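You operate a simulated robot arm through the tools that you are given. There is no shell and no other tool.

You are at the controls of a simulated robot arm. One attempt, no reset.

Task
Clear the surface plate, wipe off the plate dust, switch the gauge off and lay the cover on.
Fine: the setting block goes on the soak plate; put the rag back; the cover's skirts sit down over the plate's edges. What is to be rubbed or washed off counts as gone when no trace of it is left.

The check looks at the end state, three seconds after you hand in, the way a careful person would. Anything else that was tipped, shoved, dropped, spilled or broken makes it a failure. A push-on lid holds only when it is set on centred and level and pressed home; a screw cap is set on level and turned clockwise until tight.

Robot
A 7-joint arm with a two-finger parallel gripper, fixed in place. Base frame: the origin is on the floor under the middle of its stand, x ahead of it, y to its left, z up; the work surface is at about z = 0.86. Units: m, degrees, N and s.
It reaches about 1.046 m from its shoulder. Its first joint turns from -166.0 to 166.0 degrees. Payload 1.57 kg.
Tool frame: the origin (TCP) lies between the finger pads and is the grasp point; the fingertips stand 0.03 m ahead of it; z points along the fingers, y is the line along which they close. The gripper opens to 0.08 m. The fingers are 0.017 m wide and 0.012 m thick; the gripper's body (0.04 by 0.082 m) begins 0.08 m behind the TCP.
Orientation is that of the tool frame in the base frame, as a unit quaternion [w, x, y, z]. With the fingers straight down and closing along the base's y, the tool's x points along the base's -x, its y along +y and its z along -z.

Tools
- The arm moves only by the tool send_rows. Its argument "steps" is a list of rows, each a list of 7 numbers: the shift along the tool's x, y, z in m, then the turn, a rotation vector about the tool's x, y, z in rad, then the gripper command, from -1 (fully open) to 1 (shut), values between in proportion. In form: [[dx, dy, dz, rx, ry, rz, jaw], ...]. A call has 1 to 20 rows; each row shifts and turns the commanded pose from where the row before left it, along the tool's axes as they then stand. A row lasts 0.2 s, in which the tool goes at most 0.05 m and 8.6 degrees; a call with a longer step from one row to the next is refused whole, and so is a gripper value outside its range. A pose out of reach is approached as far as the arm can. The call stops where the force on the tool passes 40 N (or 10 N more than at its start, if that is more) or the arm is blocked; 0.2 s more then pass. The fingers move at their own pace (about 0.153 m/s each) and stop on an object; they squeeze with about 26 N. The grip force told is the motor's: it shows also when the fingers shut on nothing. Time passes only in rows, and 0.2 s behind the last, so rows that do not move let the fingers close. It gives the time, the measured TCP pose, the force on the tool (base axes), the opening and the grip force at its end, in the units of the frame above (readings bear some noise), with the torque about the TCP (base axes, N m) and any sound that the robot's microphone picked up, and new pictures: "pictures" is both (left out), scene, wrist or none.
- Cameras (640 x 400 px; columns grow to the right, rows downward): "scene" is fixed at [0.2116, -0.5203, 1.4668]; the picture's right is [0.71, -0.71, 0.00], its down [-0.40, -0.40, -0.83] and it looks along [0.58, 0.59, -0.56] (base axes); focal length 361 px, centre (320, 200). "wrist" rides on the gripper at [0.072, -0.007, -0.122] in the tool frame; the picture's right is [0.09, 1.00, 0.00], its down [-0.84, 0.08, -0.54] and it looks along [-0.54, 0.05, 0.84] (tool axes); focal length 238 px, centre (320, 200).
- measure_at(camera, pixels): for up to 12 pixels [column, row] of the newest picture of that camera ("zoom" is the newest enlarged one), the place [x, y, z] in the base frame of the surface seen there, good to about 0.003 m, but the place of the scene camera against the robot may be out by one fixed shift of up to 0.025 m in any direction. The clock stands still meanwhile.
- inspect(camera, box): a new picture of the part [left, top, right, bottom] of that camera's present view, enlarged. The clock stands still meanwhile.
- job_done(): hands the job in; it is judged then, once.

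Open the gripper and draw the arm clear of the work before you hand the job in, unless the task says otherwise.

The tools are called after "Call:" as name(argument=value, ...) on one line, values as JSON. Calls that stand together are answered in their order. send_rows: Moves the arm, as the interface text tells. Its arguments: {"type":"object","properties":{"steps":{"type":"array","items":{"type":"array","items":{"type":"number"}}},"pictures":{"type":"string","enum":["both","scene","wrist","none"]}},"required":["steps"]} The other tools are called the same way: measure_at (camera, pixels) gives the place of the surface under pixels of a picture; inspect (camera, box) takes an enlarged picture of a part of a camera's view; job_done () hands the job in.

At the start:

```text
time_s: 0.0
position: [0.5373, 0.0711, 1.2176]
orientation: [0.0, 0.001, 1.0, 0.0]
wrist_force: [0.6, -0.1, -0.7]
torque: [-0.03, -0.02, -0.03]
opening: 0.08
gripper_force: 0.0
```

scene: 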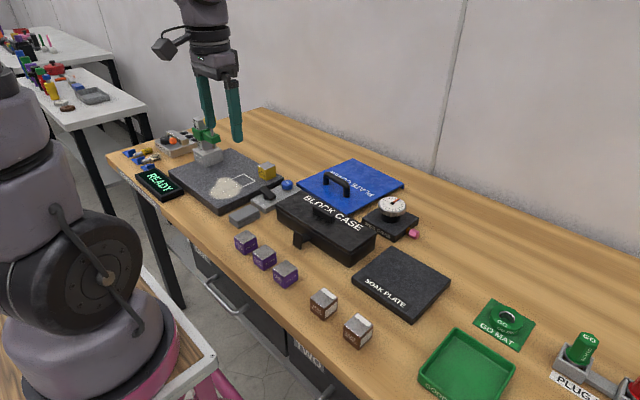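
wrist: 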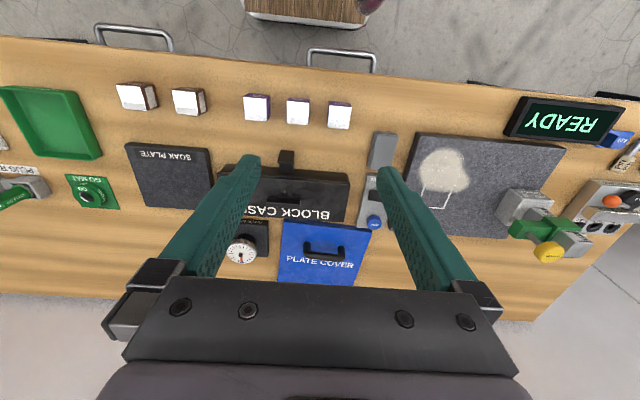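

The scene shows the surface plate (about 225,180) with dust and things on it, the cover at (350,188), the soak plate at (400,283). I'll look closer at each area.

Call:
inspect(camera="scene", box=[100, 110, 310, 240])

Call:
inspect(camera="wrist", box=[350, 70, 640, 280])

Call:
inspect(camera="scene", box=[220, 140, 460, 290])

Call:
inspect(camera="wrist", box=[100, 80, 400, 290])

```text
3.05 times, centred on (205, 175) of scene
```

zoom: 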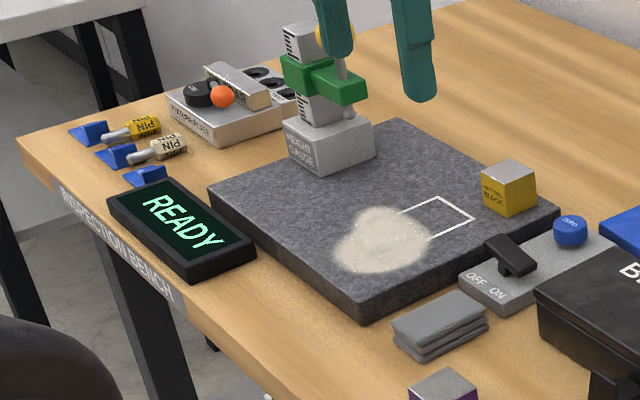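

```text
1.90 times, centred on (495, 175) of wrist
```

zoom: 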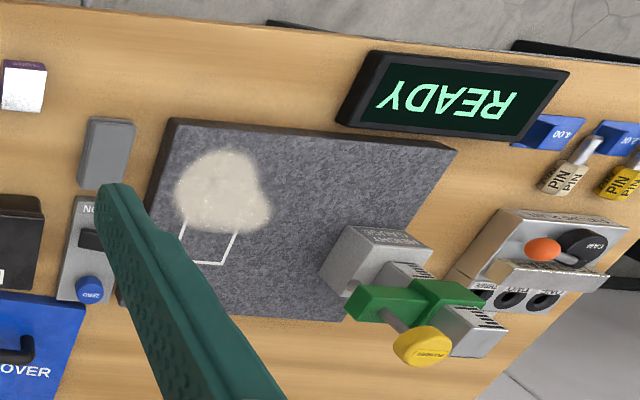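

```text
2.67 times, centred on (340, 215) of scene
```

zoom: 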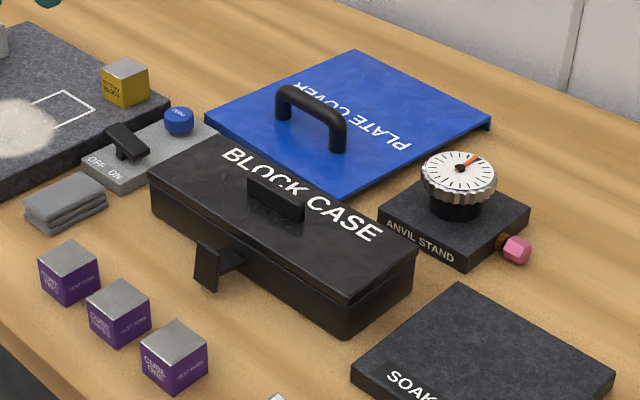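

```text
1.90 times, centred on (250, 185) of wrist
```

zoom: 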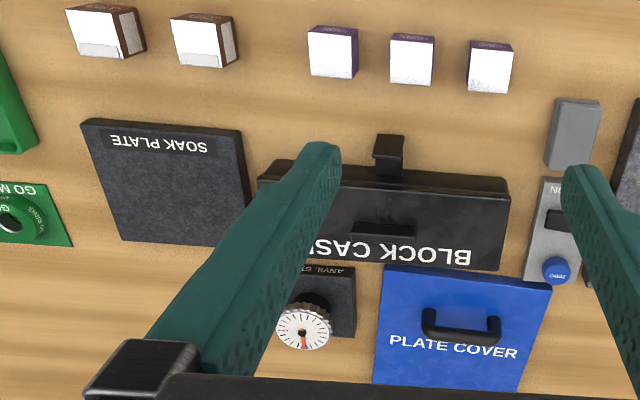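

The plate carries the height gauge and the yellow setting block; the gauge's control box has an OFF/ON lever. I measure the plate, cover, and other objects.

Call:
measure_at(camera="scene", pixels=[[169, 171], [218, 213], [283, 180], [230, 149], [297, 187], [361, 214], [404, 182], [350, 160], [268, 164], [267, 177], [208, 150], [244, 215]])

Call:
measure_at(camera="wrist", pixels=[[417, 135], [566, 148], [413, 220], [283, 220], [371, 228], [360, 286], [278, 282], [383, 150], [374, 222], [443, 170], [525, 205], [435, 205]])

```text
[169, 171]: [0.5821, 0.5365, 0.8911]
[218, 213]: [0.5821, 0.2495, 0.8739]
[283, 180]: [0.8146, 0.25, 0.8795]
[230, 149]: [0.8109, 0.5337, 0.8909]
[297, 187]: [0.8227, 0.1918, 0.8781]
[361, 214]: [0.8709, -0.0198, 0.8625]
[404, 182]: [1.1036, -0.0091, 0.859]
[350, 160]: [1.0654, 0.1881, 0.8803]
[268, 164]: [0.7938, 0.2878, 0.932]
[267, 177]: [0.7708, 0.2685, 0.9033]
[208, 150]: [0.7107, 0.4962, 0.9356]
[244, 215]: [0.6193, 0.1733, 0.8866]
```

```text
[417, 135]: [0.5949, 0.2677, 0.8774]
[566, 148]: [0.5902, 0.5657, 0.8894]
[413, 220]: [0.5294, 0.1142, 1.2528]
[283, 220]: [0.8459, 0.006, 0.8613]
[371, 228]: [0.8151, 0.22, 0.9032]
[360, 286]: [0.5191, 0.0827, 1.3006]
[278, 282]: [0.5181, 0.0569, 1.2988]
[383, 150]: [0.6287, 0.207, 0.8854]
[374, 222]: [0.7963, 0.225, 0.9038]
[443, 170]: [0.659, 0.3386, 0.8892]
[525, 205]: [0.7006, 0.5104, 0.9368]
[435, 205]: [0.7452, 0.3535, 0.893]
```

The wrist and scene readings differ by about (0.01, 0.02), as warned, so I'll trust the wrist camera. I move closer over the control box and cover to look.

Call:
send_rows(steps=[[-0.015, 0.03, 0.017, 0, 0, 0, -1], [-0.015, 0.03, 0.017, 0, 0, 0, -1], [-0.015, 0.03, 0.017, 0, 0, 0, -1], [-0.015, 0.03, 0.017, 0, 0, 0, -1], [0, 0, 0, 0, 0, 0, -1]])

```text
time_s: 1.2
position: [0.5976, 0.1905, 1.1487]
orientation: [0.0, 0.001, 1.0, 0.0]
wrist_force: [-0.6, -0.4, -1.0]
torque: [-0.01, 0.01, 0.01]
opening: 0.08
gripper_force: 0.2
```

scene: 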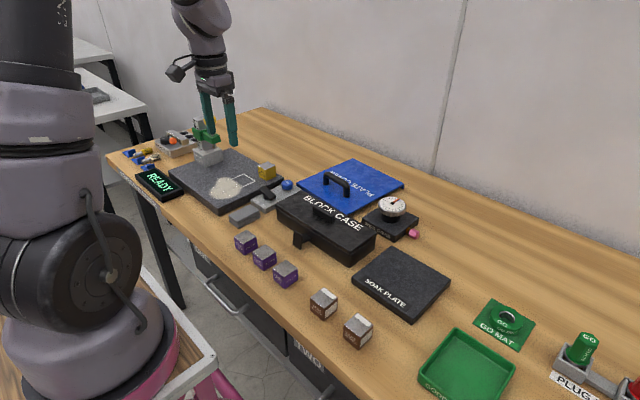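
wrist: 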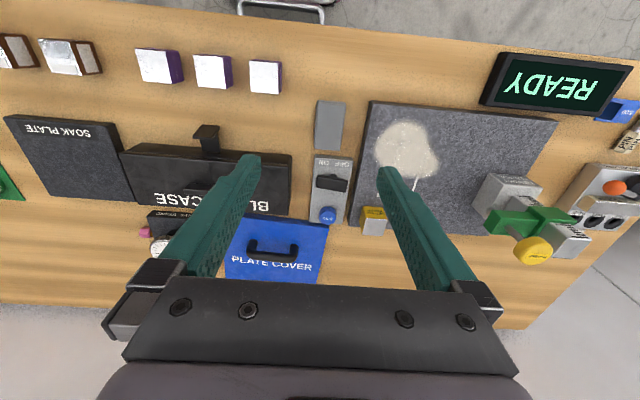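

The control box is visible between the fingers at about (330,185); I zoom in on it and on the cover.

Call:
inspect(camera="wrist", box=[280, 90, 420, 240])

Call:
measure_at(camera="wrist", pixels=[[372, 104], [557, 120], [354, 225], [321, 105], [343, 105], [340, 147], [317, 147], [373, 211], [364, 233], [384, 233], [386, 210], [228, 278]])

Call:
measure_at(camera="wrist", pixels=[[316, 280], [327, 227], [232, 220], [250, 243], [297, 245], [320, 180], [345, 184], [328, 211], [316, 162], [350, 160], [340, 222], [313, 222]])

```text
2.67 times, centred on (350, 165) of wrist
```

zoom: 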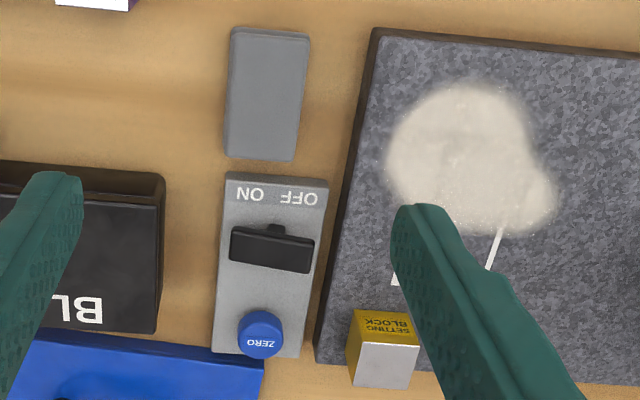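

```text
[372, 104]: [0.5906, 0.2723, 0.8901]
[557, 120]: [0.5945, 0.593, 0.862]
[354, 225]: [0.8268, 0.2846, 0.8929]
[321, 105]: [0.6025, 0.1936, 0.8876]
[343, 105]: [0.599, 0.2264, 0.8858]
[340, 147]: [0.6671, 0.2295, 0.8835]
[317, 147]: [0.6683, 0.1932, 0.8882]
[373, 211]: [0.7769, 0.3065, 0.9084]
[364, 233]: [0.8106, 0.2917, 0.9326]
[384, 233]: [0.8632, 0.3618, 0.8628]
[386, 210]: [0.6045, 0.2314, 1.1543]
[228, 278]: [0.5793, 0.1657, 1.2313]
```

```text
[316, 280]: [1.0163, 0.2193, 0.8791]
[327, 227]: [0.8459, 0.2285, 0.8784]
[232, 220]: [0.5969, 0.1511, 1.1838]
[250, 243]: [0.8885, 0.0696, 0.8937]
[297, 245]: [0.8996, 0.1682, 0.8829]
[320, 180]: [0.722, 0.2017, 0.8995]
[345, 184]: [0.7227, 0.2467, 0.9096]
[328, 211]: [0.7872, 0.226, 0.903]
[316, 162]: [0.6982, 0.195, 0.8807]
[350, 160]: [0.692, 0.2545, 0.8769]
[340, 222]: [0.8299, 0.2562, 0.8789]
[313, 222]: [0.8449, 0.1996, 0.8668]
```

I bring the wrist camera nearer to the lever box to see how the lever moves and which way it stands.

Call:
send_rows(steps=[[-0.012, 0.006, 0.032, 0, 0, 0, -1], [-0.012, 0.006, 0.032, 0, 0, 0, -1], [-0.012, 0.006, 0.032, 0, 0, 0, -1], [-0.012, 0.006, 0.032, 0, 0, 0, -1], [-0.012, 0.006, 0.032, 0, 0, 0, -1], [0, 0, 0, 0, 0, 0, -1]], pictures="both")

Call:
inspect(camera="wrist", box=[220, 100, 420, 300])

Call:
inspect(camera="scene", box=[230, 150, 330, 230])

```text
time_s: 2.6
position: [0.6587, 0.2232, 0.9887]
orientation: [0.0, 0.0, 1.0, -0.001]
wrist_force: [1.1, 0.6, -0.2]
torque: [-0.01, 0.02, 0.0]
opening: 0.0802
gripper_force: 0.1
```

scene: 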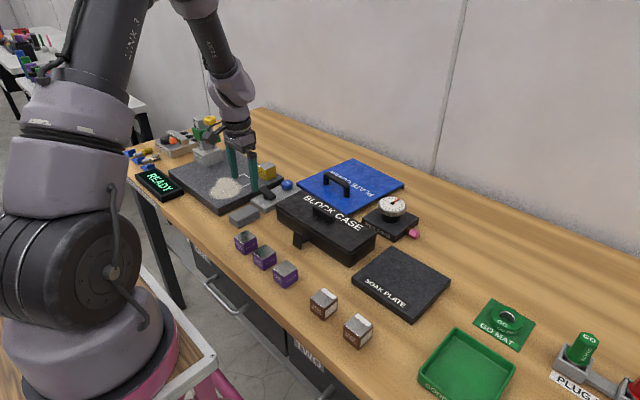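
wrist: 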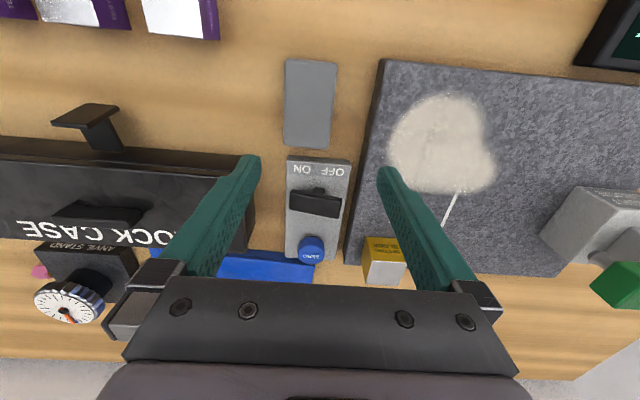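

```text
2.00 times, centred on (320, 200) of wrist
```

zoom: 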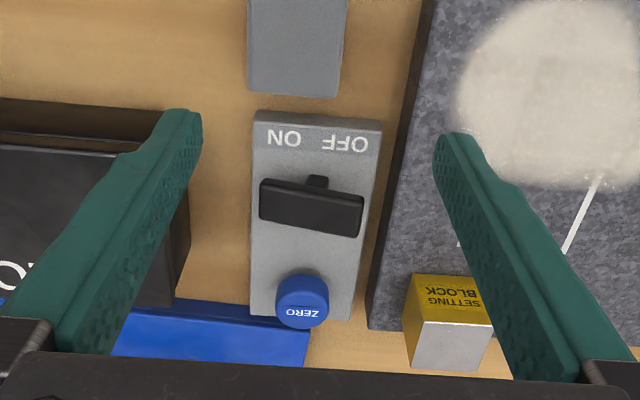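

```text
5.00 times, centred on (280, 190) of scene
```

zoom: 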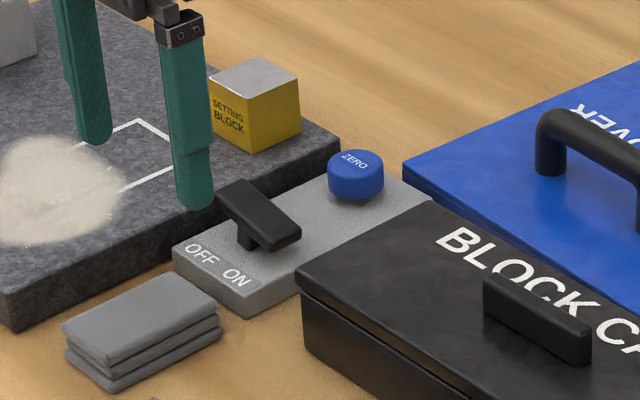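

The lever bar's left end (~(291,200)) looks lower than its right end (~(341,205)). I measure its ends, the box, and the gauge base.

Call:
measure_at(camera="wrist", pixels=[[293, 193], [293, 207], [339, 198], [337, 213], [318, 202], [319, 189], [289, 160], [349, 162], [310, 245], [381, 62], [345, 262], [300, 235]])

Call:
measure_at(camera="wrist", pixels=[[543, 235], [580, 188], [560, 275], [600, 200], [550, 245], [390, 140], [495, 160], [440, 95], [440, 192], [366, 240], [400, 240], [382, 275]])

Call:
measure_at(camera="wrist", pixels=[[287, 62], [336, 66], [329, 147], [285, 144], [310, 100], [218, 275], [318, 275], [110, 110], [15, 180], [75, 250], [70, 300], [240, 228]])

```text
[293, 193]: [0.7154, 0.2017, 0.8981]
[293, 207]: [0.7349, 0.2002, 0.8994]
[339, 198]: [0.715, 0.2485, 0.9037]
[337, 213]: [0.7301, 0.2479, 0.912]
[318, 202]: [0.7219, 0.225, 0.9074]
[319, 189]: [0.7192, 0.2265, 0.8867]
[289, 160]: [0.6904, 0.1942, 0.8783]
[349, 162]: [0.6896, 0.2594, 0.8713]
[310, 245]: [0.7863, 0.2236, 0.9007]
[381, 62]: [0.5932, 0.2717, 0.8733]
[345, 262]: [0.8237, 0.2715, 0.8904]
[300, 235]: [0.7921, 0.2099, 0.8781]
```

```text
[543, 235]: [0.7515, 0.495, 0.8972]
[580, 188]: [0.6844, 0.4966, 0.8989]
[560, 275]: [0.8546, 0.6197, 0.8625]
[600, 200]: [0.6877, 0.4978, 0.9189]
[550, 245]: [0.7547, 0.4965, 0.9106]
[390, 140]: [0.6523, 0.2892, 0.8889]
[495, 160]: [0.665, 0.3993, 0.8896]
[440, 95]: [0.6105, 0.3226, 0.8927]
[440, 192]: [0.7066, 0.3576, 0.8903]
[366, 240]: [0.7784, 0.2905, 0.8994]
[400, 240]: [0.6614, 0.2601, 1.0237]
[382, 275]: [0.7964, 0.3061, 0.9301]
```

```text
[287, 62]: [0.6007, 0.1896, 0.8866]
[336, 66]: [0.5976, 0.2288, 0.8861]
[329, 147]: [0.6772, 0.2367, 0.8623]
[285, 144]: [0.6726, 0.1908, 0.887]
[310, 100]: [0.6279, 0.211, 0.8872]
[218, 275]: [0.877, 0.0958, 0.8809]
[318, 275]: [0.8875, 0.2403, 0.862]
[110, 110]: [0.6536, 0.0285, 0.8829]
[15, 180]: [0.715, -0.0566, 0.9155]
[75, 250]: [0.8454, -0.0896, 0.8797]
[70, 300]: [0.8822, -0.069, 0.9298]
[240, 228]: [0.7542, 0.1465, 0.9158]
```

The gauge base face is at y≈0.495 and the plate's right edge at y≈0.27, so the cover must fit in between. I zoom on the cover's edges in the scene to see which sides have skirts.

Call:
inspect(camera="scene", box=[340, 165, 420, 225])

Call:
inspect(camera="scene", box=[285, 150, 365, 210])

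```text
6.67 times, centred on (380, 195) of scene
```

zoom: 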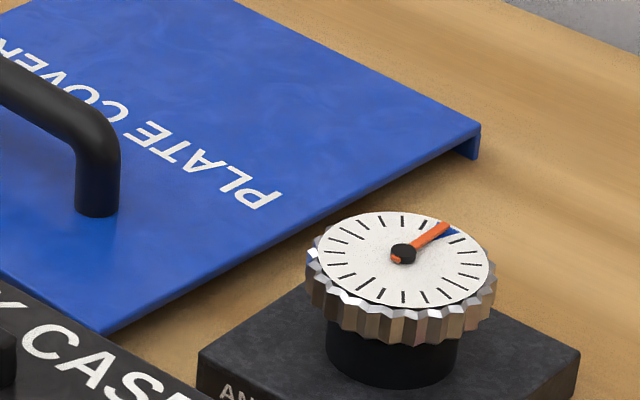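

```text
6.67 times, centred on (325, 180) of scene
```

zoom: 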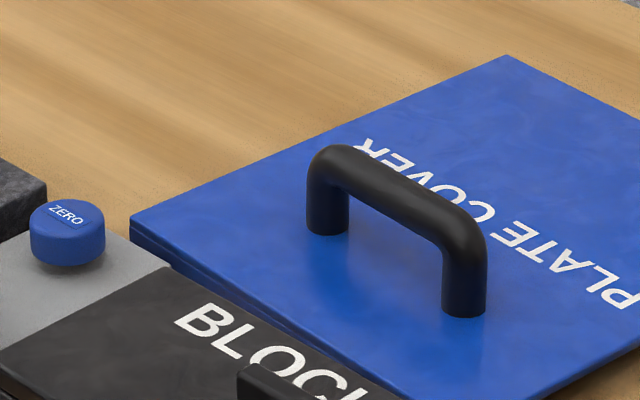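

The cover's -y side has no skirt (open side), so it must be turned half a turn about the vertical so the open side faces the gauge. First the setting block: I raise and move over it to look.

Call:
send_rows(steps=[[0, 0, -0.041, 0, 0, 0, -1], [-0.027, 0.026, 0, 0, 0, 0, -1], [-0.027, 0.026, 0, 0, 0, 0, -1], [-0.027, 0.025, 0, 0, 0, 0, -1], [0, 0, 0, 0, 0, 0, -1]], pictures="both")

Call:
inspect(camera="wrist", box=[220, 100, 420, 300])

```text
time_s: 3.8
position: [0.7381, 0.299, 1.0316]
orientation: [0.0, 0.0, 1.0, -0.001]
wrist_force: [0.2, -0.4, 1.0]
torque: [0.02, -0.03, -0.01]
opening: 0.0803
gripper_force: 0.2
```

scene: 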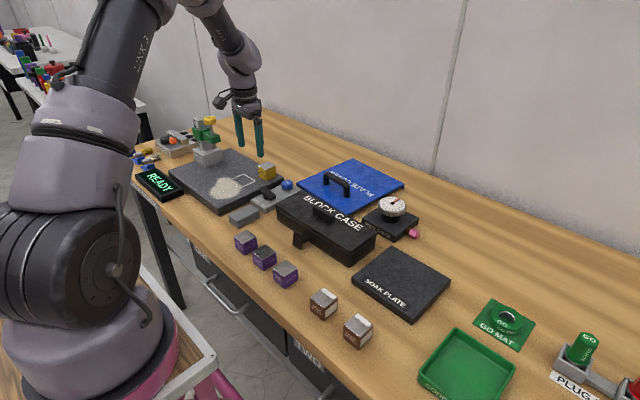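
wrist: 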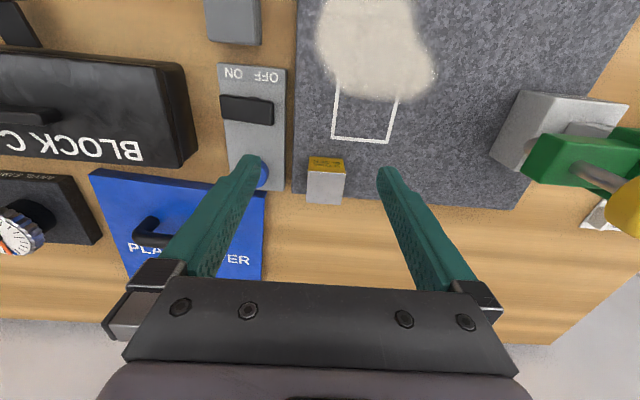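

```text
2.00 times, centred on (320, 200) of wrist
```

zoom: 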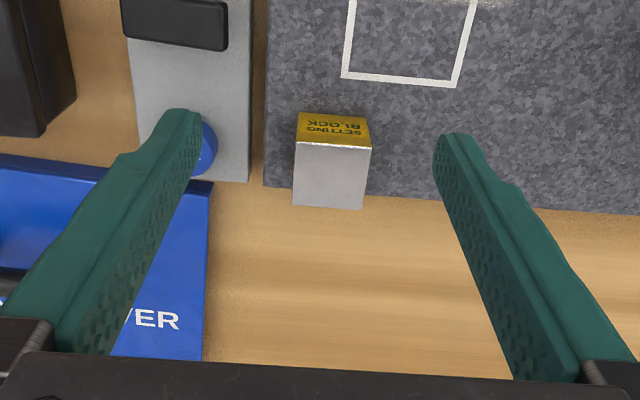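

The block's silver top spans about (308,171)-(344,204). I measure its corners and the outline square.

Call:
measure_at(camera="wrist", pixels=[[310, 174], [343, 176], [339, 201], [308, 200], [326, 188], [326, 163], [296, 180], [335, 138], [386, 142], [300, 192], [400, 202], [510, 208]])

Call:
measure_at(camera="wrist", pixels=[[497, 160], [525, 95], [560, 140], [620, 200], [580, 150], [92, 178], [262, 200], [130, 275], [155, 222], [380, 50], [320, 40], [433, 75]])

```text
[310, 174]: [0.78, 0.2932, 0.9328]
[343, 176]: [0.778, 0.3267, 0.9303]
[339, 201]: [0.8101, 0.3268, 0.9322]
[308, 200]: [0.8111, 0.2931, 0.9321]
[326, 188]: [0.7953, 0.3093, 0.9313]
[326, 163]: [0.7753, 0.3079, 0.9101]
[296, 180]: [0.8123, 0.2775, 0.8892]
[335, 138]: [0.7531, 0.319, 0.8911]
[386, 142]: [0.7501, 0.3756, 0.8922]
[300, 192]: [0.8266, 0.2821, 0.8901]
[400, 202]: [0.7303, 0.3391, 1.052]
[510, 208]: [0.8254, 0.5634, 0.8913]
```

```text
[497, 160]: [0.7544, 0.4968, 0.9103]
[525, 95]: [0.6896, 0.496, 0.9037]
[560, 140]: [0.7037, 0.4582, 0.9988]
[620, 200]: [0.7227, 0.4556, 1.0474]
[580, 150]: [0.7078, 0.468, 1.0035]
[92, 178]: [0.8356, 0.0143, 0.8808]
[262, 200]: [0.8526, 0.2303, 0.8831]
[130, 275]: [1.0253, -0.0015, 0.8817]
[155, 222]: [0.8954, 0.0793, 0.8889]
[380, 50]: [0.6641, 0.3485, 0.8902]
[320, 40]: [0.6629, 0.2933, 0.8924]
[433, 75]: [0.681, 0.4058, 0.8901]
```

The block centre is about (0.795, 0.3095), top z 0.932, on the plate top z 0.891. I move above it and descend to TCP z≈0.926, keeping the fingertips above the plate.

Call:
send_rows(steps=[[-0.0285, 0.0052, 0.0, 0, 0, 0, -1], [-0.0285, 0.0053, 0.0, 0, 0, 0, -1], [0, 0, 0.03, 0, 0, 0, -1], [0, 0, 0.03, 0, 0, 0, -1], [0, 0, 0.02, 0, 0, 0, -1], [0, 0, 0.015, 0, 0, 0, -1], [0, 0, 0.0105, 0, 0, 0, -1], [0, 0, 0, 0, 0, 0, -1]], pictures="both")

```text
time_s: 5.6
position: [0.7948, 0.3094, 0.9243]
orientation: [0.0, 0.0, 1.0, 0.0]
wrist_force: [0.0, 0.4, -0.7]
torque: [0.01, -0.01, -0.01]
opening: 0.0797
gripper_force: 0.1
```

scene: 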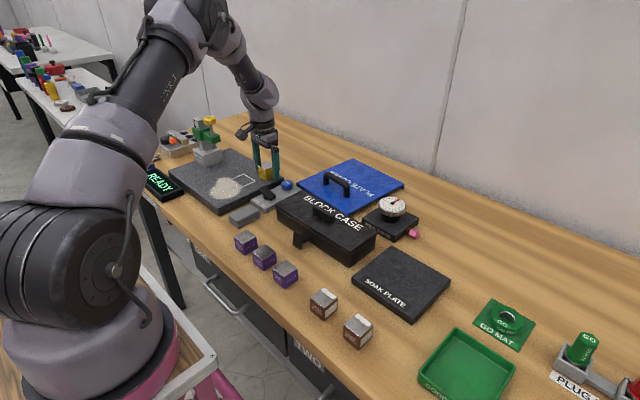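
wrist: 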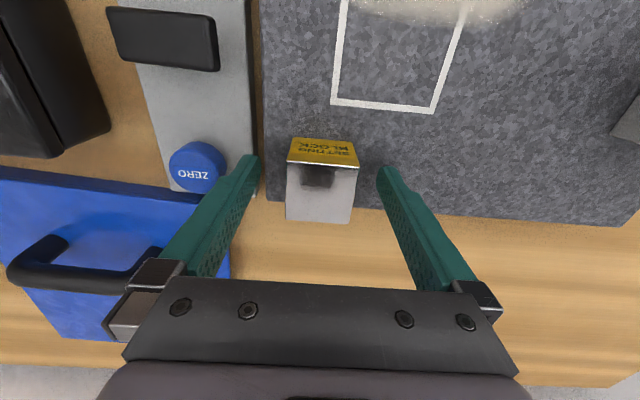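

The fingers straddle the block. I close on it.

Call:
send_rows(steps=[[0, 0, 0, 0, 0, 0, 1], [0, 0, 0, 0, 0, 0, 1], [0, 0, 0, 0, 0, 0, 1], [0, 0, 0, 0, 0, 0, 1]], pictures="wrist")

Call:
measure_at(camera="wrist", pixels=[[12, 275], [60, 245], [130, 280], [150, 255], [230, 195], [5, 172], [35, 275], [100, 280], [110, 330], [60, 340]])

```text
time_s: 6.6
position: [0.7948, 0.3103, 0.9242]
orientation: [0.0, -0.001, 1.0, 0.0]
wrist_force: [-0.1, 1.1, 0.5]
torque: [0.08, -0.09, 0.03]
opening: 0.0399
gripper_force: 25.7
```

wrist: 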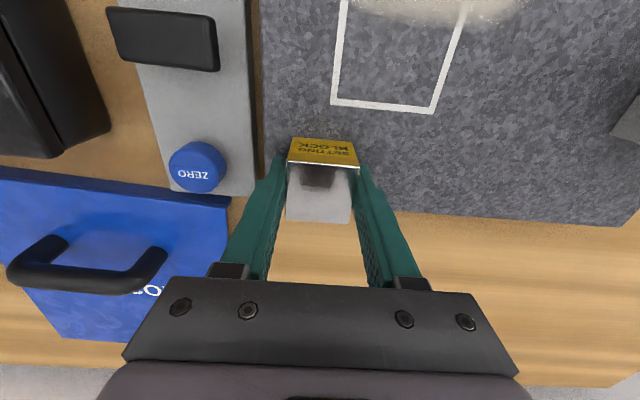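

```text
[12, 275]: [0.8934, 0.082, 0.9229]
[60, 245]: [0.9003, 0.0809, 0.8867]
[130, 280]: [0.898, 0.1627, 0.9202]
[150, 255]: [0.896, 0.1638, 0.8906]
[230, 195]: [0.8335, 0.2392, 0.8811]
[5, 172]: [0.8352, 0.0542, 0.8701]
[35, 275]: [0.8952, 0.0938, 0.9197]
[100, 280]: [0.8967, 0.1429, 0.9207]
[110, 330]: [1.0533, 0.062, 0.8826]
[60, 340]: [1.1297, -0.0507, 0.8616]
```

The block is held (opening 0.040, 26 N). I lift straight up and carry it toward the soak plate, then look.

Call:
send_rows(steps=[[0, 0, -0.02, 0, 0, 0, 1], [0, 0, -0.04, 0, 0, 0, 1], [0, 0, -0.05, 0, 0, 0, 1], [0, 0, -0.04, 0, 0, 0, 1], [0.01, -0.045, 0, 0, 0, 0, 1], [0.01, -0.045, 0, 0, 0, 0, 1], [0.01, -0.045, 0, 0, 0, 0, 1], [0.01, -0.045, 0, 0, 0, 0, 1], [0.01, -0.045, 0, 0, 0, 0, 1], [0.01, -0.045, 0, 0, 0, 0, 1], [0.01, -0.045, 0, 0, 0, 0, 1], [0.01, -0.045, 0, 0, 0, 0, 1], [0.01, -0.04, 0, 0, 0, 0, 1], [0, 0, 0, 0, 0, 0, 1]], pictures="both")

```text
time_s: 9.6
position: [0.7044, -0.0923, 1.0762]
orientation: [0.0, 0.0, 1.0, -0.001]
wrist_force: [0.0, 0.9, 0.6]
torque: [0.0, 0.02, 0.01]
opening: 0.0
gripper_force: 21.0
```

scene: 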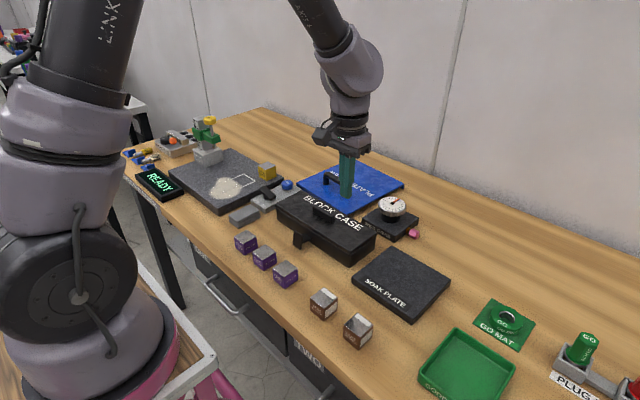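
wrist: 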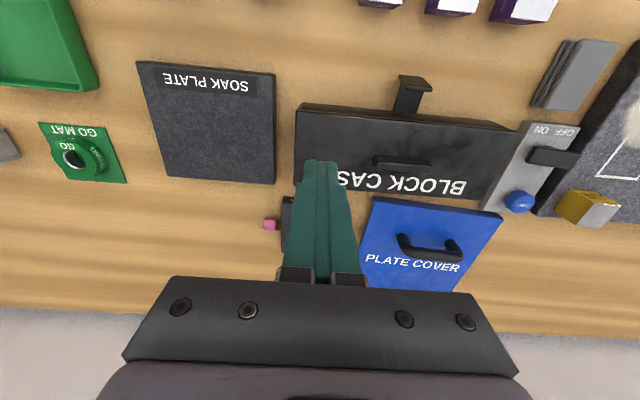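

The opening reads 0.0: the block slipped out and still stands on the plate at (267,170). I check it, and measure the soak plate and cover while the view is good.

Call:
inspect(camera="scene", box=[230, 140, 330, 220])

Call:
inspect(camera="wrist", box=[480, 100, 640, 240])

Call:
measure_at(camera="wrist", pixels=[[138, 64], [273, 76], [274, 183], [163, 172], [210, 130], [377, 198], [501, 216], [466, 290], [400, 237], [460, 242], [600, 205], [565, 205]])

```text
5.00 times, centred on (280, 180) of scene
```

zoom: 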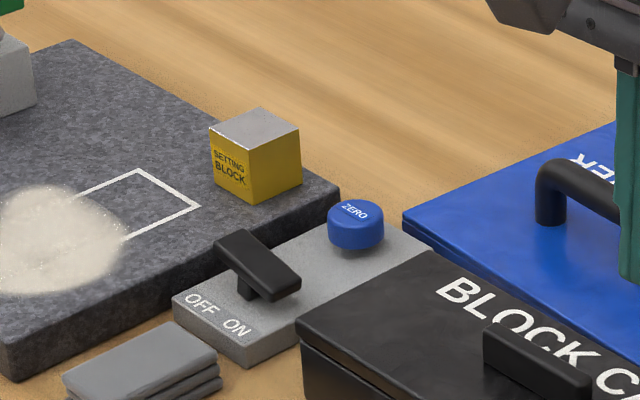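

```text
2.86 times, centred on (560, 170) of wrist
```

zoom: 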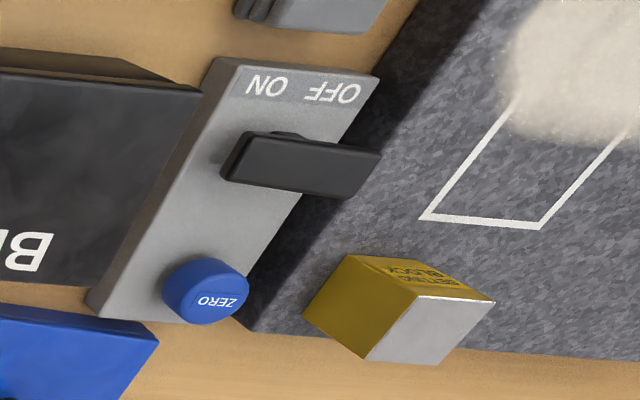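

```text
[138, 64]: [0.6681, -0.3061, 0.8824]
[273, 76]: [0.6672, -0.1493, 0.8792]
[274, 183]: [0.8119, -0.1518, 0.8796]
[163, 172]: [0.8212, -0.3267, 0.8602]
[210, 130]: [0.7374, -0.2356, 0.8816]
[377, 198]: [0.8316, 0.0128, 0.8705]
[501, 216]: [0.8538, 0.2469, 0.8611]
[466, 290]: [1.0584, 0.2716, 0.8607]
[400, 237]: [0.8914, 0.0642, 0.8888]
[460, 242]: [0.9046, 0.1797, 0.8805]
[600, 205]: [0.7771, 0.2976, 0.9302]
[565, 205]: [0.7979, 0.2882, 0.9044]
```

The block stands upright where it was. I go back above it with the jaws open to regrasp and lift slowly, watching the force.

Call:
send_rows(steps=[[-0.01, 0.045, 0, 0, 0, 0, -1], [-0.01, 0.045, 0, 0, 0, 0, -1], [-0.01, 0.045, 0, 0, 0, 0, -1], [-0.01, 0.045, 0, 0, 0, 0, -1], [-0.01, 0.045, 0, 0, 0, 0, -1], [-0.01, 0.045, 0, 0, 0, 0, -1], [-0.01, 0.045, 0, 0, 0, 0, -1], [-0.01, 0.045, 0, 0, 0, 0, -1], [-0.01, 0.042, 0, 0, 0, 0, -1], [0, 0, 0.04, 0, 0, 0, -1], [0, 0, 0.02, 0, 0, 0, -1], [0, 0, 0, 0, 0, 0, -1]], pictures="wrist")

Call:
measure_at(camera="wrist", pixels=[[300, 190], [320, 200], [335, 195], [310, 215]])

```text
time_s: 12.2
position: [0.7948, 0.31, 1.0144]
orientation: [0.0, 0.0, 1.0, 0.0]
wrist_force: [0.4, 0.5, 0.0]
torque: [0.03, 0.03, -0.01]
opening: 0.0801
gripper_force: 0.1
```

wrist: 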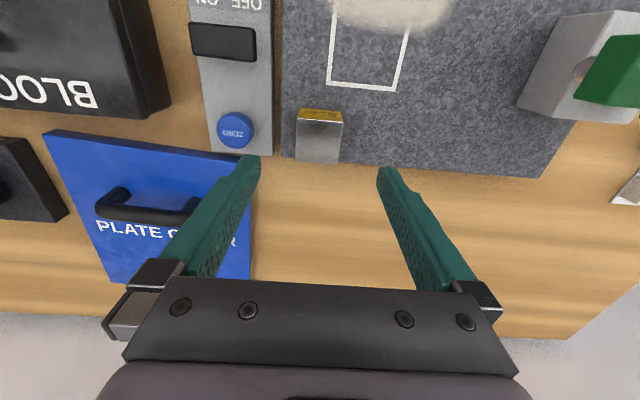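

```text
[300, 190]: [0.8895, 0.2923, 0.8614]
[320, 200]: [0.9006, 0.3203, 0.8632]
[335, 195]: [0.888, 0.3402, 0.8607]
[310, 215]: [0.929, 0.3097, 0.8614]
```

I measure the block top and the cover's corners and handle in this view before descending.

Call:
measure_at(camera="wrist", pixels=[[300, 126], [340, 128], [335, 160], [298, 157], [50, 133], [108, 278], [225, 159], [248, 270], [100, 205], [122, 190], [185, 213], [150, 212]])

Call:
send_rows(steps=[[0, 0, 0.04, 0, 0, 0, -1], [0, 0, 0.03, 0, 0, 0, -1], [0, 0, 0.013, 0, 0, 0, -1], [0, 0, 0.007, 0, 0, 0, -1], [0, 0, 0, 0, 0, 0, -1]], pictures="wrist")

```text
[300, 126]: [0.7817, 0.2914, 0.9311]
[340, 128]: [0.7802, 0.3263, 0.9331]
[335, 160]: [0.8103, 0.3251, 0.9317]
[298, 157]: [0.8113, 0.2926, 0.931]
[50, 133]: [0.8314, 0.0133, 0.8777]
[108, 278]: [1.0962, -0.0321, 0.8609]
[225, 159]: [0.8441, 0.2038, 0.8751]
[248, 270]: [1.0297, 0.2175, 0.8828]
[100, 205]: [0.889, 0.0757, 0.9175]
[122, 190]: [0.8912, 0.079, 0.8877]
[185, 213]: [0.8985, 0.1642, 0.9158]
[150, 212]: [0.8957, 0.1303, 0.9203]
```

```text
time_s: 13.4
position: [0.7952, 0.3107, 0.9237]
orientation: [0.0, 0.0, 1.0, -0.001]
wrist_force: [0.0, -0.5, 0.4]
torque: [0.02, 0.0, 0.0]
opening: 0.08
gripper_force: 0.0
```

wrist: 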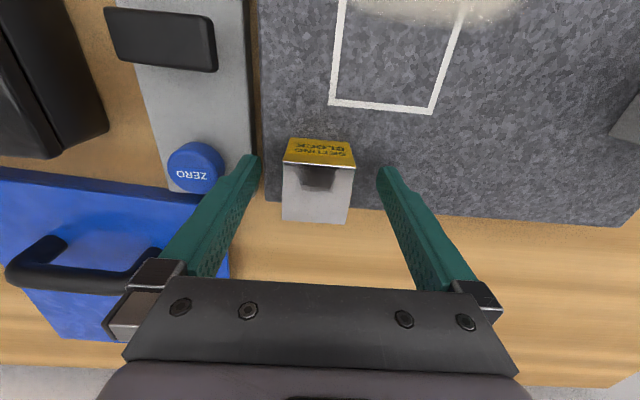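

Again straddling the block. I close and then lift just a little, slowly, to read the force.

Call:
send_rows(steps=[[0, 0, 0, 0, 0, 0, 1], [0, 0, 0, 0, 0, 0, 1], [0, 0, 0, 0, 0, 0, 1], [0, 0, 0, 0, 0, 0, 1], [0, 0, -0.001, 0, 0, 0, 1], [0, 0, -0.001, 0, 0, 0, 1], [0, 0, 0, 0, 0, 0, 1]], pictures="wrist")

```text
time_s: 15.0
position: [0.7956, 0.3122, 0.9263]
orientation: [0.0, -0.001, 1.0, -0.001]
wrist_force: [0.1, 0.3, -0.1]
torque: [0.01, 0.01, -0.01]
opening: 0.0399
gripper_force: 26.1
```

wrist: 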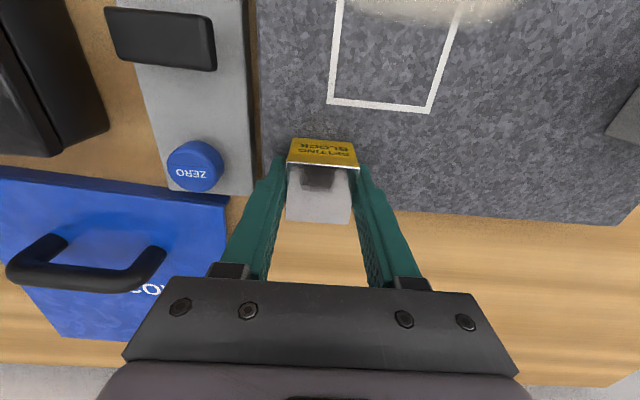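

Force shows about zero so far with 2.6 mm of lift. I keep lifting slowly by 10 mm and compare the picture.

Call:
send_rows(steps=[[0, 0, -0.002, 0, 0, 0, 1], [0, 0, -0.002, 0, 0, 0, 1], [0, 0, -0.002, 0, 0, 0, 1], [0, 0, -0.002, 0, 0, 0, 1], [0, 0, -0.002, 0, 0, 0, 1], [0, 0, 0, 0, 0, 0, 1]], pictures="both")

Call:
inspect(camera="scene", box=[230, 140, 330, 220])

```text
time_s: 16.4
position: [0.7967, 0.3114, 0.9356]
orientation: [0.0, -0.001, 1.0, 0.0]
wrist_force: [-0.8, -0.2, -4.3]
torque: [-0.01, -0.01, -0.01]
opening: 0.0397
gripper_force: 26.1
```

scene: 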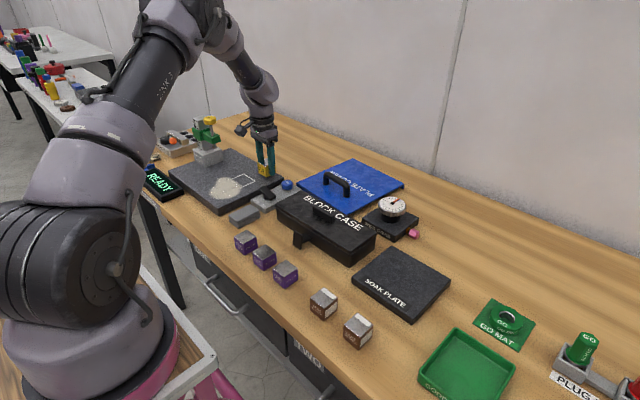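
wrist: 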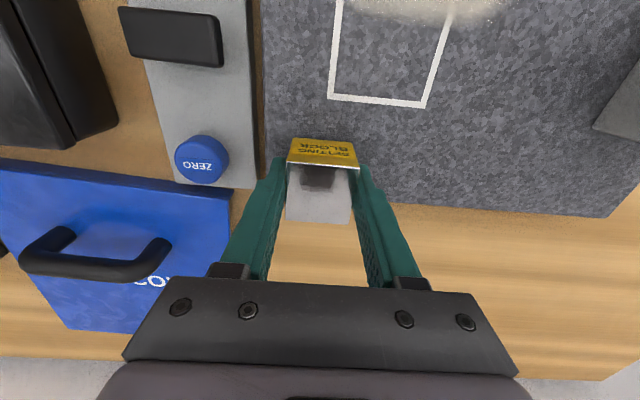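

```text
5.00 times, centred on (280, 180) of scene
```

zoom: 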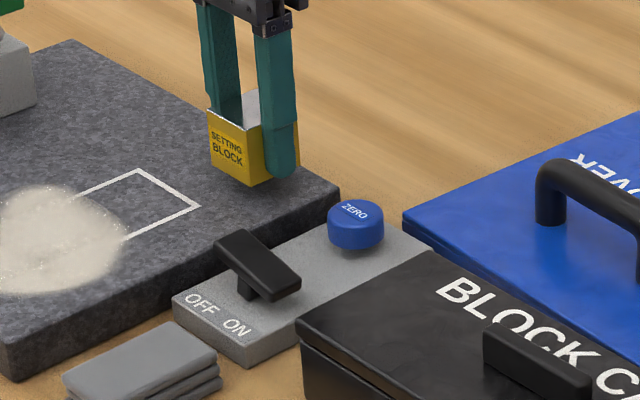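

Now the block is off the plate with 4.3 N weight showing; the earlier quick lift slipped. I keep lifting slowly.

Call:
send_rows(steps=[[0, 0, -0.003, 0, 0, 0, 1], [0, 0, -0.005, 0, 0, 0, 1], [0, 0, -0.007, 0, 0, 0, 1], [0, 0, -0.008, 0, 0, 0, 1], [0, 0, -0.009, 0, 0, 0, 1], [0, 0, -0.01, 0, 0, 0, 1], [0, 0, -0.01, 0, 0, 0, 1], [0, 0, -0.008, 0, 0, 0, 1], [0, 0, -0.006, 0, 0, 0, 1], [0, 0, -0.004, 0, 0, 0, 1], [0, 0, -0.002, 0, 0, 0, 1], [0, 0, 0, 0, 0, 0, 1]], pictures="wrist")

```text
time_s: 19.0
position: [0.7943, 0.3111, 1.0086]
orientation: [-0.001, 0.001, 1.0, 0.0]
wrist_force: [-0.3, -0.2, -4.9]
torque: [0.01, 0.02, 0.0]
opening: 0.0398
gripper_force: 26.3
```

wrist: 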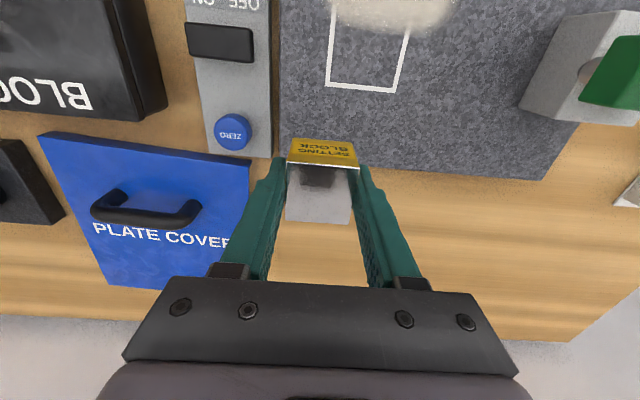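

The block holds. I carry it smoothly to the soak plate (centre ≈ (0.74, -0.228), top z 0.880) at gentle speed.

Call:
send_rows(steps=[[0.0025, -0.005, 0, 0, 0, 0, 1], [0.0025, -0.01, 0, 0, 0, 0, 1], [0.0025, -0.015, 0, 0, 0, 0, 1], [0.0025, -0.02, 0, 0, 0, 0, 1], [0.0025, -0.025, 0, 0, 0, 0, 1], [0.0025, -0.03, 0, 0, 0, 0, 1], [0.0025, -0.035, 0, 0, 0, 0, 1], [0.0025, -0.035, 0, 0, 0, 0, 1], [0.0025, -0.035, 0, 0, 0, 0, 1], [0.0025, -0.035, 0, 0, 0, 0, 1], [0.0025, -0.035, 0, 0, 0, 0, 1], [0.0025, -0.035, 0, 0, 0, 0, 1], [0.0025, -0.035, 0, 0, 0, 0, 1], [0.0025, -0.035, 0, 0, 0, 0, 1], [0.0025, -0.03, 0, 0, 0, 0, 1], [0.0025, -0.025, 0, 0, 0, 0, 1], [0.0025, -0.02, 0, 0, 0, 0, 1], [0.0025, -0.015, 0, 0, 0, 0, 1], [0.0025, -0.01, 0, 0, 0, 0, 1], [0.0025, -0.005, 0, 0, 0, 0, 1]], pictures="both")

```text
time_s: 23.2
position: [0.7442, -0.1779, 1.0073]
orientation: [0.0, -0.001, 1.0, 0.001]
wrist_force: [-0.6, -0.4, -3.4]
torque: [0.0, -0.02, -0.03]
opening: 0.0398
gripper_force: 26.1
```

scene: 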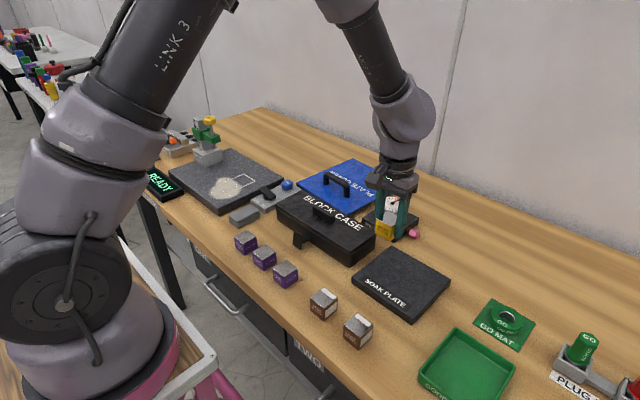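
wrist: 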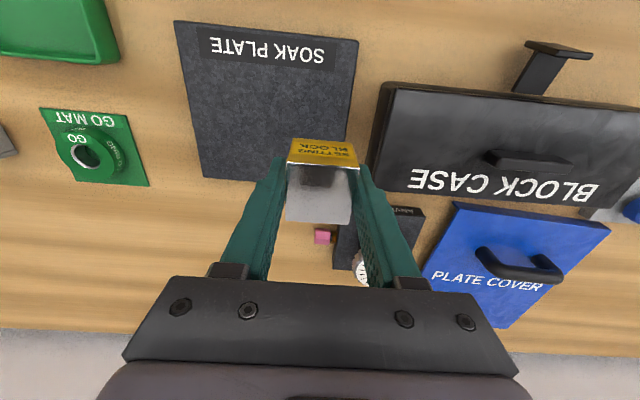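

Still held. I shift to y≈-0.228 and lower to just above the soak plate, checking plate corners first.

Call:
measure_at(camera="wrist", pixels=[[178, 25], [355, 42], [345, 138], [207, 176], [270, 100]])

Call:
send_rows(steps=[[0, -0.005, 0, 0, 0, 0, 1], [0, -0.01, 0, 0, 0, 0, 1], [0, -0.015, 0, 0, 0, 0, 1], [0, -0.01, 0, 0, 0, 0, 1], [0, -0.005, 0, 0, 0, 0, 1], [0, -0.003, 0, 0, 0, 0, 1], [0, 0, 0.004, 0, 0, 0, 1], [0, 0, 0.008, 0, 0, 0, 1], [0, 0, 0.011, 0, 0, 0, 1], [0, 0, 0.013, 0, 0, 0, 1], [0, 0, 0.013, 0, 0, 0, 1], [0, 0, 0.011, 0, 0, 0, 1], [0, 0, 0.009, 0, 0, 0, 1], [0, 0, 0.006, 0, 0, 0, 1], [0, 0, 0.005, 0, 0, 0, 1], [0, 0, 0.003, 0, 0, 0, 1], [0, 0, 0.002, 0, 0, 0, 1], [0, 0, 0, 0, 0, 0, 1]], pictures="both")

```text
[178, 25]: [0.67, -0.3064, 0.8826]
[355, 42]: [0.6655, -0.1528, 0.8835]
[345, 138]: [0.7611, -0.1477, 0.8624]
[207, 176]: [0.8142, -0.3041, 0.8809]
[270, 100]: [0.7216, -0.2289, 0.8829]
```

```text
time_s: 27.0
position: [0.7455, -0.2273, 0.923]
orientation: [0.0, 0.001, 1.0, 0.0]
wrist_force: [-0.5, 0.3, -5.1]
torque: [0.01, -0.01, 0.01]
opening: 0.0398
gripper_force: 25.6
```

scene: 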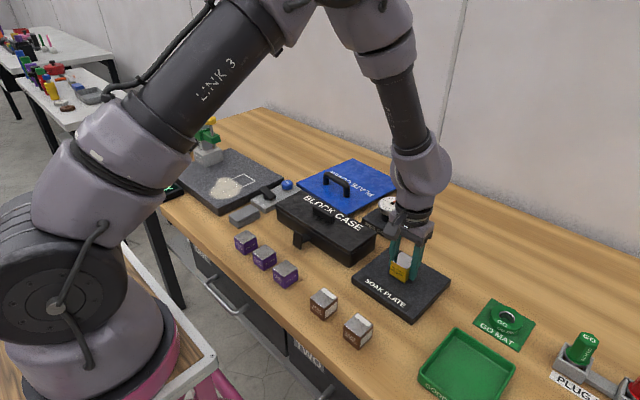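
wrist: 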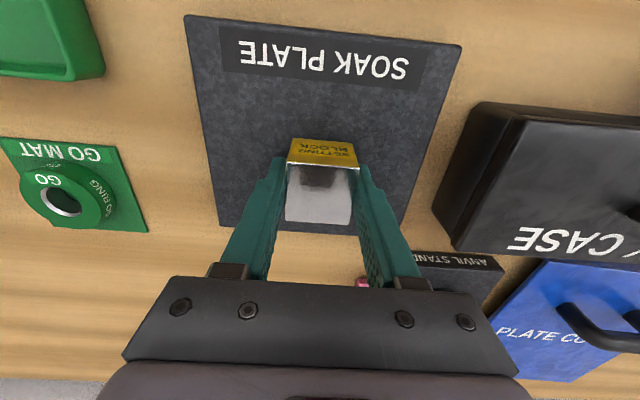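

The block hovers over the soak plate's middle. I lower in 1 mm steps until the weight goes off the wrist.

Call:
send_rows(steps=[[0, 0, 0.001, 0, 0, 0, 1], [0, 0, 0.001, 0, 0, 0, 1], [0, 0, 0.001, 0, 0, 0, 1], [0, 0, 0.001, 0, 0, 0, 1], [0, 0, 0.001, 0, 0, 0, 1], [0, 0, 0, 0, 0, 0, 1]], pictures="none")

```text
time_s: 28.4
position: [0.745, -0.227, 0.9179]
orientation: [-0.001, 0.001, 1.0, 0.0]
wrist_force: [0.4, -0.2, -4.4]
torque: [0.03, -0.03, -0.04]
opening: 0.04
gripper_force: 26.1
```

Still carrying 4.4 N; I go on down a few millimetres.

Call:
send_rows(steps=[[0, 0, 0.001, 0, 0, 0, 1], [0, 0, 0.001, 0, 0, 0, 1], [0, 0, 0.0005, 0, 0, 0, 1], [0, 0, 0, 0, 0, 0, 1]], pictures="none")

```text
time_s: 29.4
position: [0.7452, -0.2267, 0.9167]
orientation: [0.001, -0.001, 1.0, 0.001]
wrist_force: [1.4, 0.1, 10.6]
torque: [0.06, 0.26, -0.02]
opening: 0.04
gripper_force: 25.6
```

Contact made (10.6 N). I ease up 1 mm, then open the jaws and rise clear.

Call:
send_rows(steps=[[0, 0, -0.001, 0, 0, 0, 1], [0, 0, 0, 0, 0, 0, 0.4], [0, 0, 0, 0, 0, 0, 0], [0, 0, 0, 0, 0, 0, -0.5], [0, 0, 0, 0, 0, 0, -1], [0, 0, 0, 0, 0, 0, -1], [0, 0, -0.02, 0, 0, 0, -1], [0, 0, -0.04, 0, 0, 0, -1], [0, 0, -0.04, 0, 0, 0, -1], [0, 0, 0, 0, 0, 0, -1]], pictures="both")

```text
time_s: 31.6
position: [0.7453, -0.2279, 1.0152]
orientation: [0.0, 0.001, 1.0, 0.0]
wrist_force: [0.2, 0.4, 0.2]
torque: [-0.01, -0.01, 0.01]
opening: 0.08
gripper_force: 0.1
```

scene: 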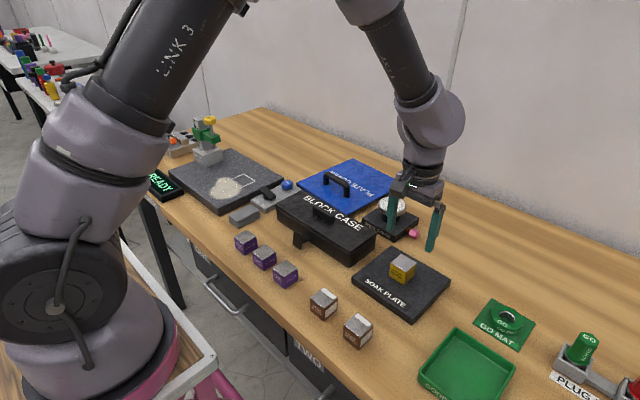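
wrist: 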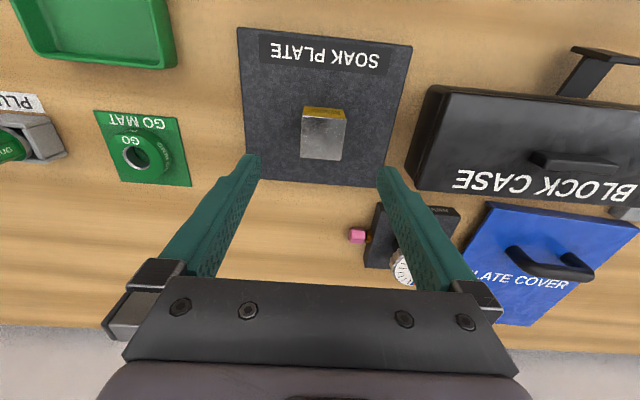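

The block sits upright on the soak plate at (323,133). Now to the rag: I move over it with clearance to measure it well.

Call:
send_rows(steps=[[0.0165, 0.0433, 0, 0, 0, 0, -1], [0.0165, 0.0433, 0, 0, 0, 0, -1], [0.0165, 0.0433, 0, 0, 0, 0, -1], [0.0165, 0.0433, 0, 0, 0, 0, -1], [0.0165, 0.0433, 0, 0, 0, 0, -1], [0.0165, 0.0433, 0, 0, 0, 0, -1], [0.0165, 0.0433, 0, 0, 0, 0, -1], [0.0165, 0.0433, 0, 0, 0, 0, -1], [0.0165, 0.0433, 0, 0, 0, 0, -1], [0.0165, 0.0433, 0, 0, 0, 0, -1], [0, 0, 0, 0, 0, 0, -1]], pictures="both")

Call:
inspect(camera="wrist", box=[220, 100, 420, 300])

```text
time_s: 34.0
position: [0.5818, 0.2059, 1.0172]
orientation: [0.0, 0.001, 1.0, 0.0]
wrist_force: [-1.0, 0.2, 0.5]
torque: [-0.01, 0.04, 0.04]
opening: 0.08
gripper_force: 0.1
```

scene: 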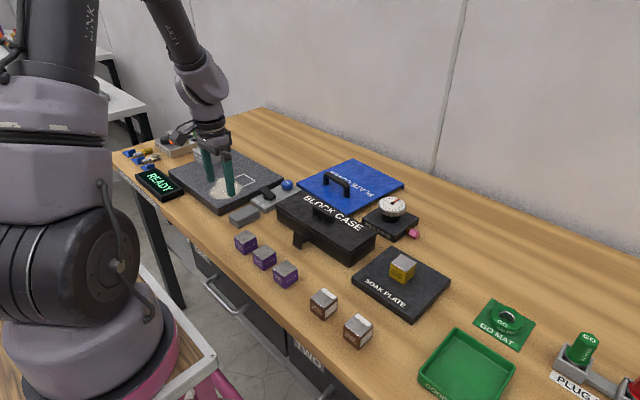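
wrist: 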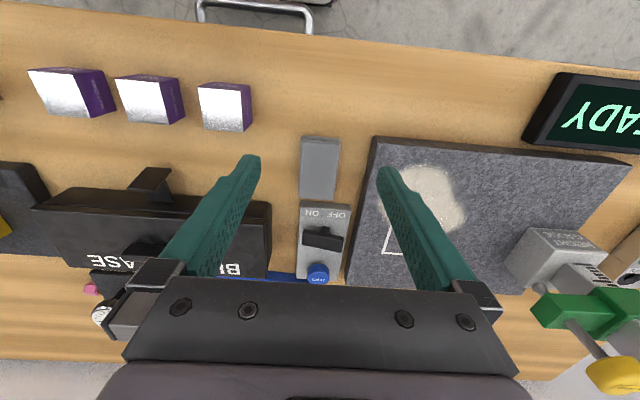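

```text
2.00 times, centred on (320, 200) of wrist
```

zoom: 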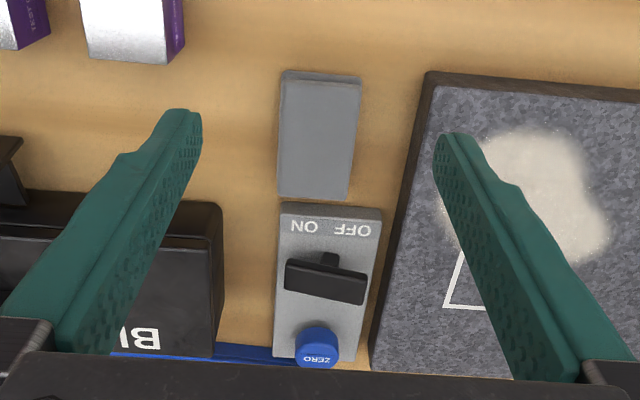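

The rag spans about (301,137)-(339,199). I measure its corners, the dust limits, and the block case corner near it.

Call:
measure_at(camera="wrist", pixels=[[303, 141], [337, 142], [334, 196], [301, 193], [319, 168], [320, 134], [272, 210], [330, 120], [301, 207], [350, 208], [380, 190], [296, 170]])

Call:
measure_at(camera="wrist", pixels=[[400, 168], [440, 165], [466, 200], [460, 226], [450, 232], [425, 175], [377, 140], [628, 163], [505, 255], [530, 228], [605, 252], [555, 245]])

```text
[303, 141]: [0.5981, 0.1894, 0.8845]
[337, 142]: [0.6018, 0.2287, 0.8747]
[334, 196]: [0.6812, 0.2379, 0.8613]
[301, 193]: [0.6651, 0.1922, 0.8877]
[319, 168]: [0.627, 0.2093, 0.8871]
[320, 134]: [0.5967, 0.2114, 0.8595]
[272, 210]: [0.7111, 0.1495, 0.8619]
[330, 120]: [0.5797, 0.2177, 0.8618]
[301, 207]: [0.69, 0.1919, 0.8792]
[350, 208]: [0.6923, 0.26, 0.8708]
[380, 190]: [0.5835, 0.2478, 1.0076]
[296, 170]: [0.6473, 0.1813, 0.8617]
```

```text
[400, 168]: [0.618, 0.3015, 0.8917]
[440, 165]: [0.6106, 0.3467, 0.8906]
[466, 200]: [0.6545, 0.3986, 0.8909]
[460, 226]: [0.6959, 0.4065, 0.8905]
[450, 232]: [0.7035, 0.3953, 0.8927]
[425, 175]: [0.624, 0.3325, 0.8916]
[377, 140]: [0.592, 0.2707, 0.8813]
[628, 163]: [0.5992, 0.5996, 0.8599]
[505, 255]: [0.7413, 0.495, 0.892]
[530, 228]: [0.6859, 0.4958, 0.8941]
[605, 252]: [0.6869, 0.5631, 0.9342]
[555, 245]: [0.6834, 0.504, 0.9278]
```

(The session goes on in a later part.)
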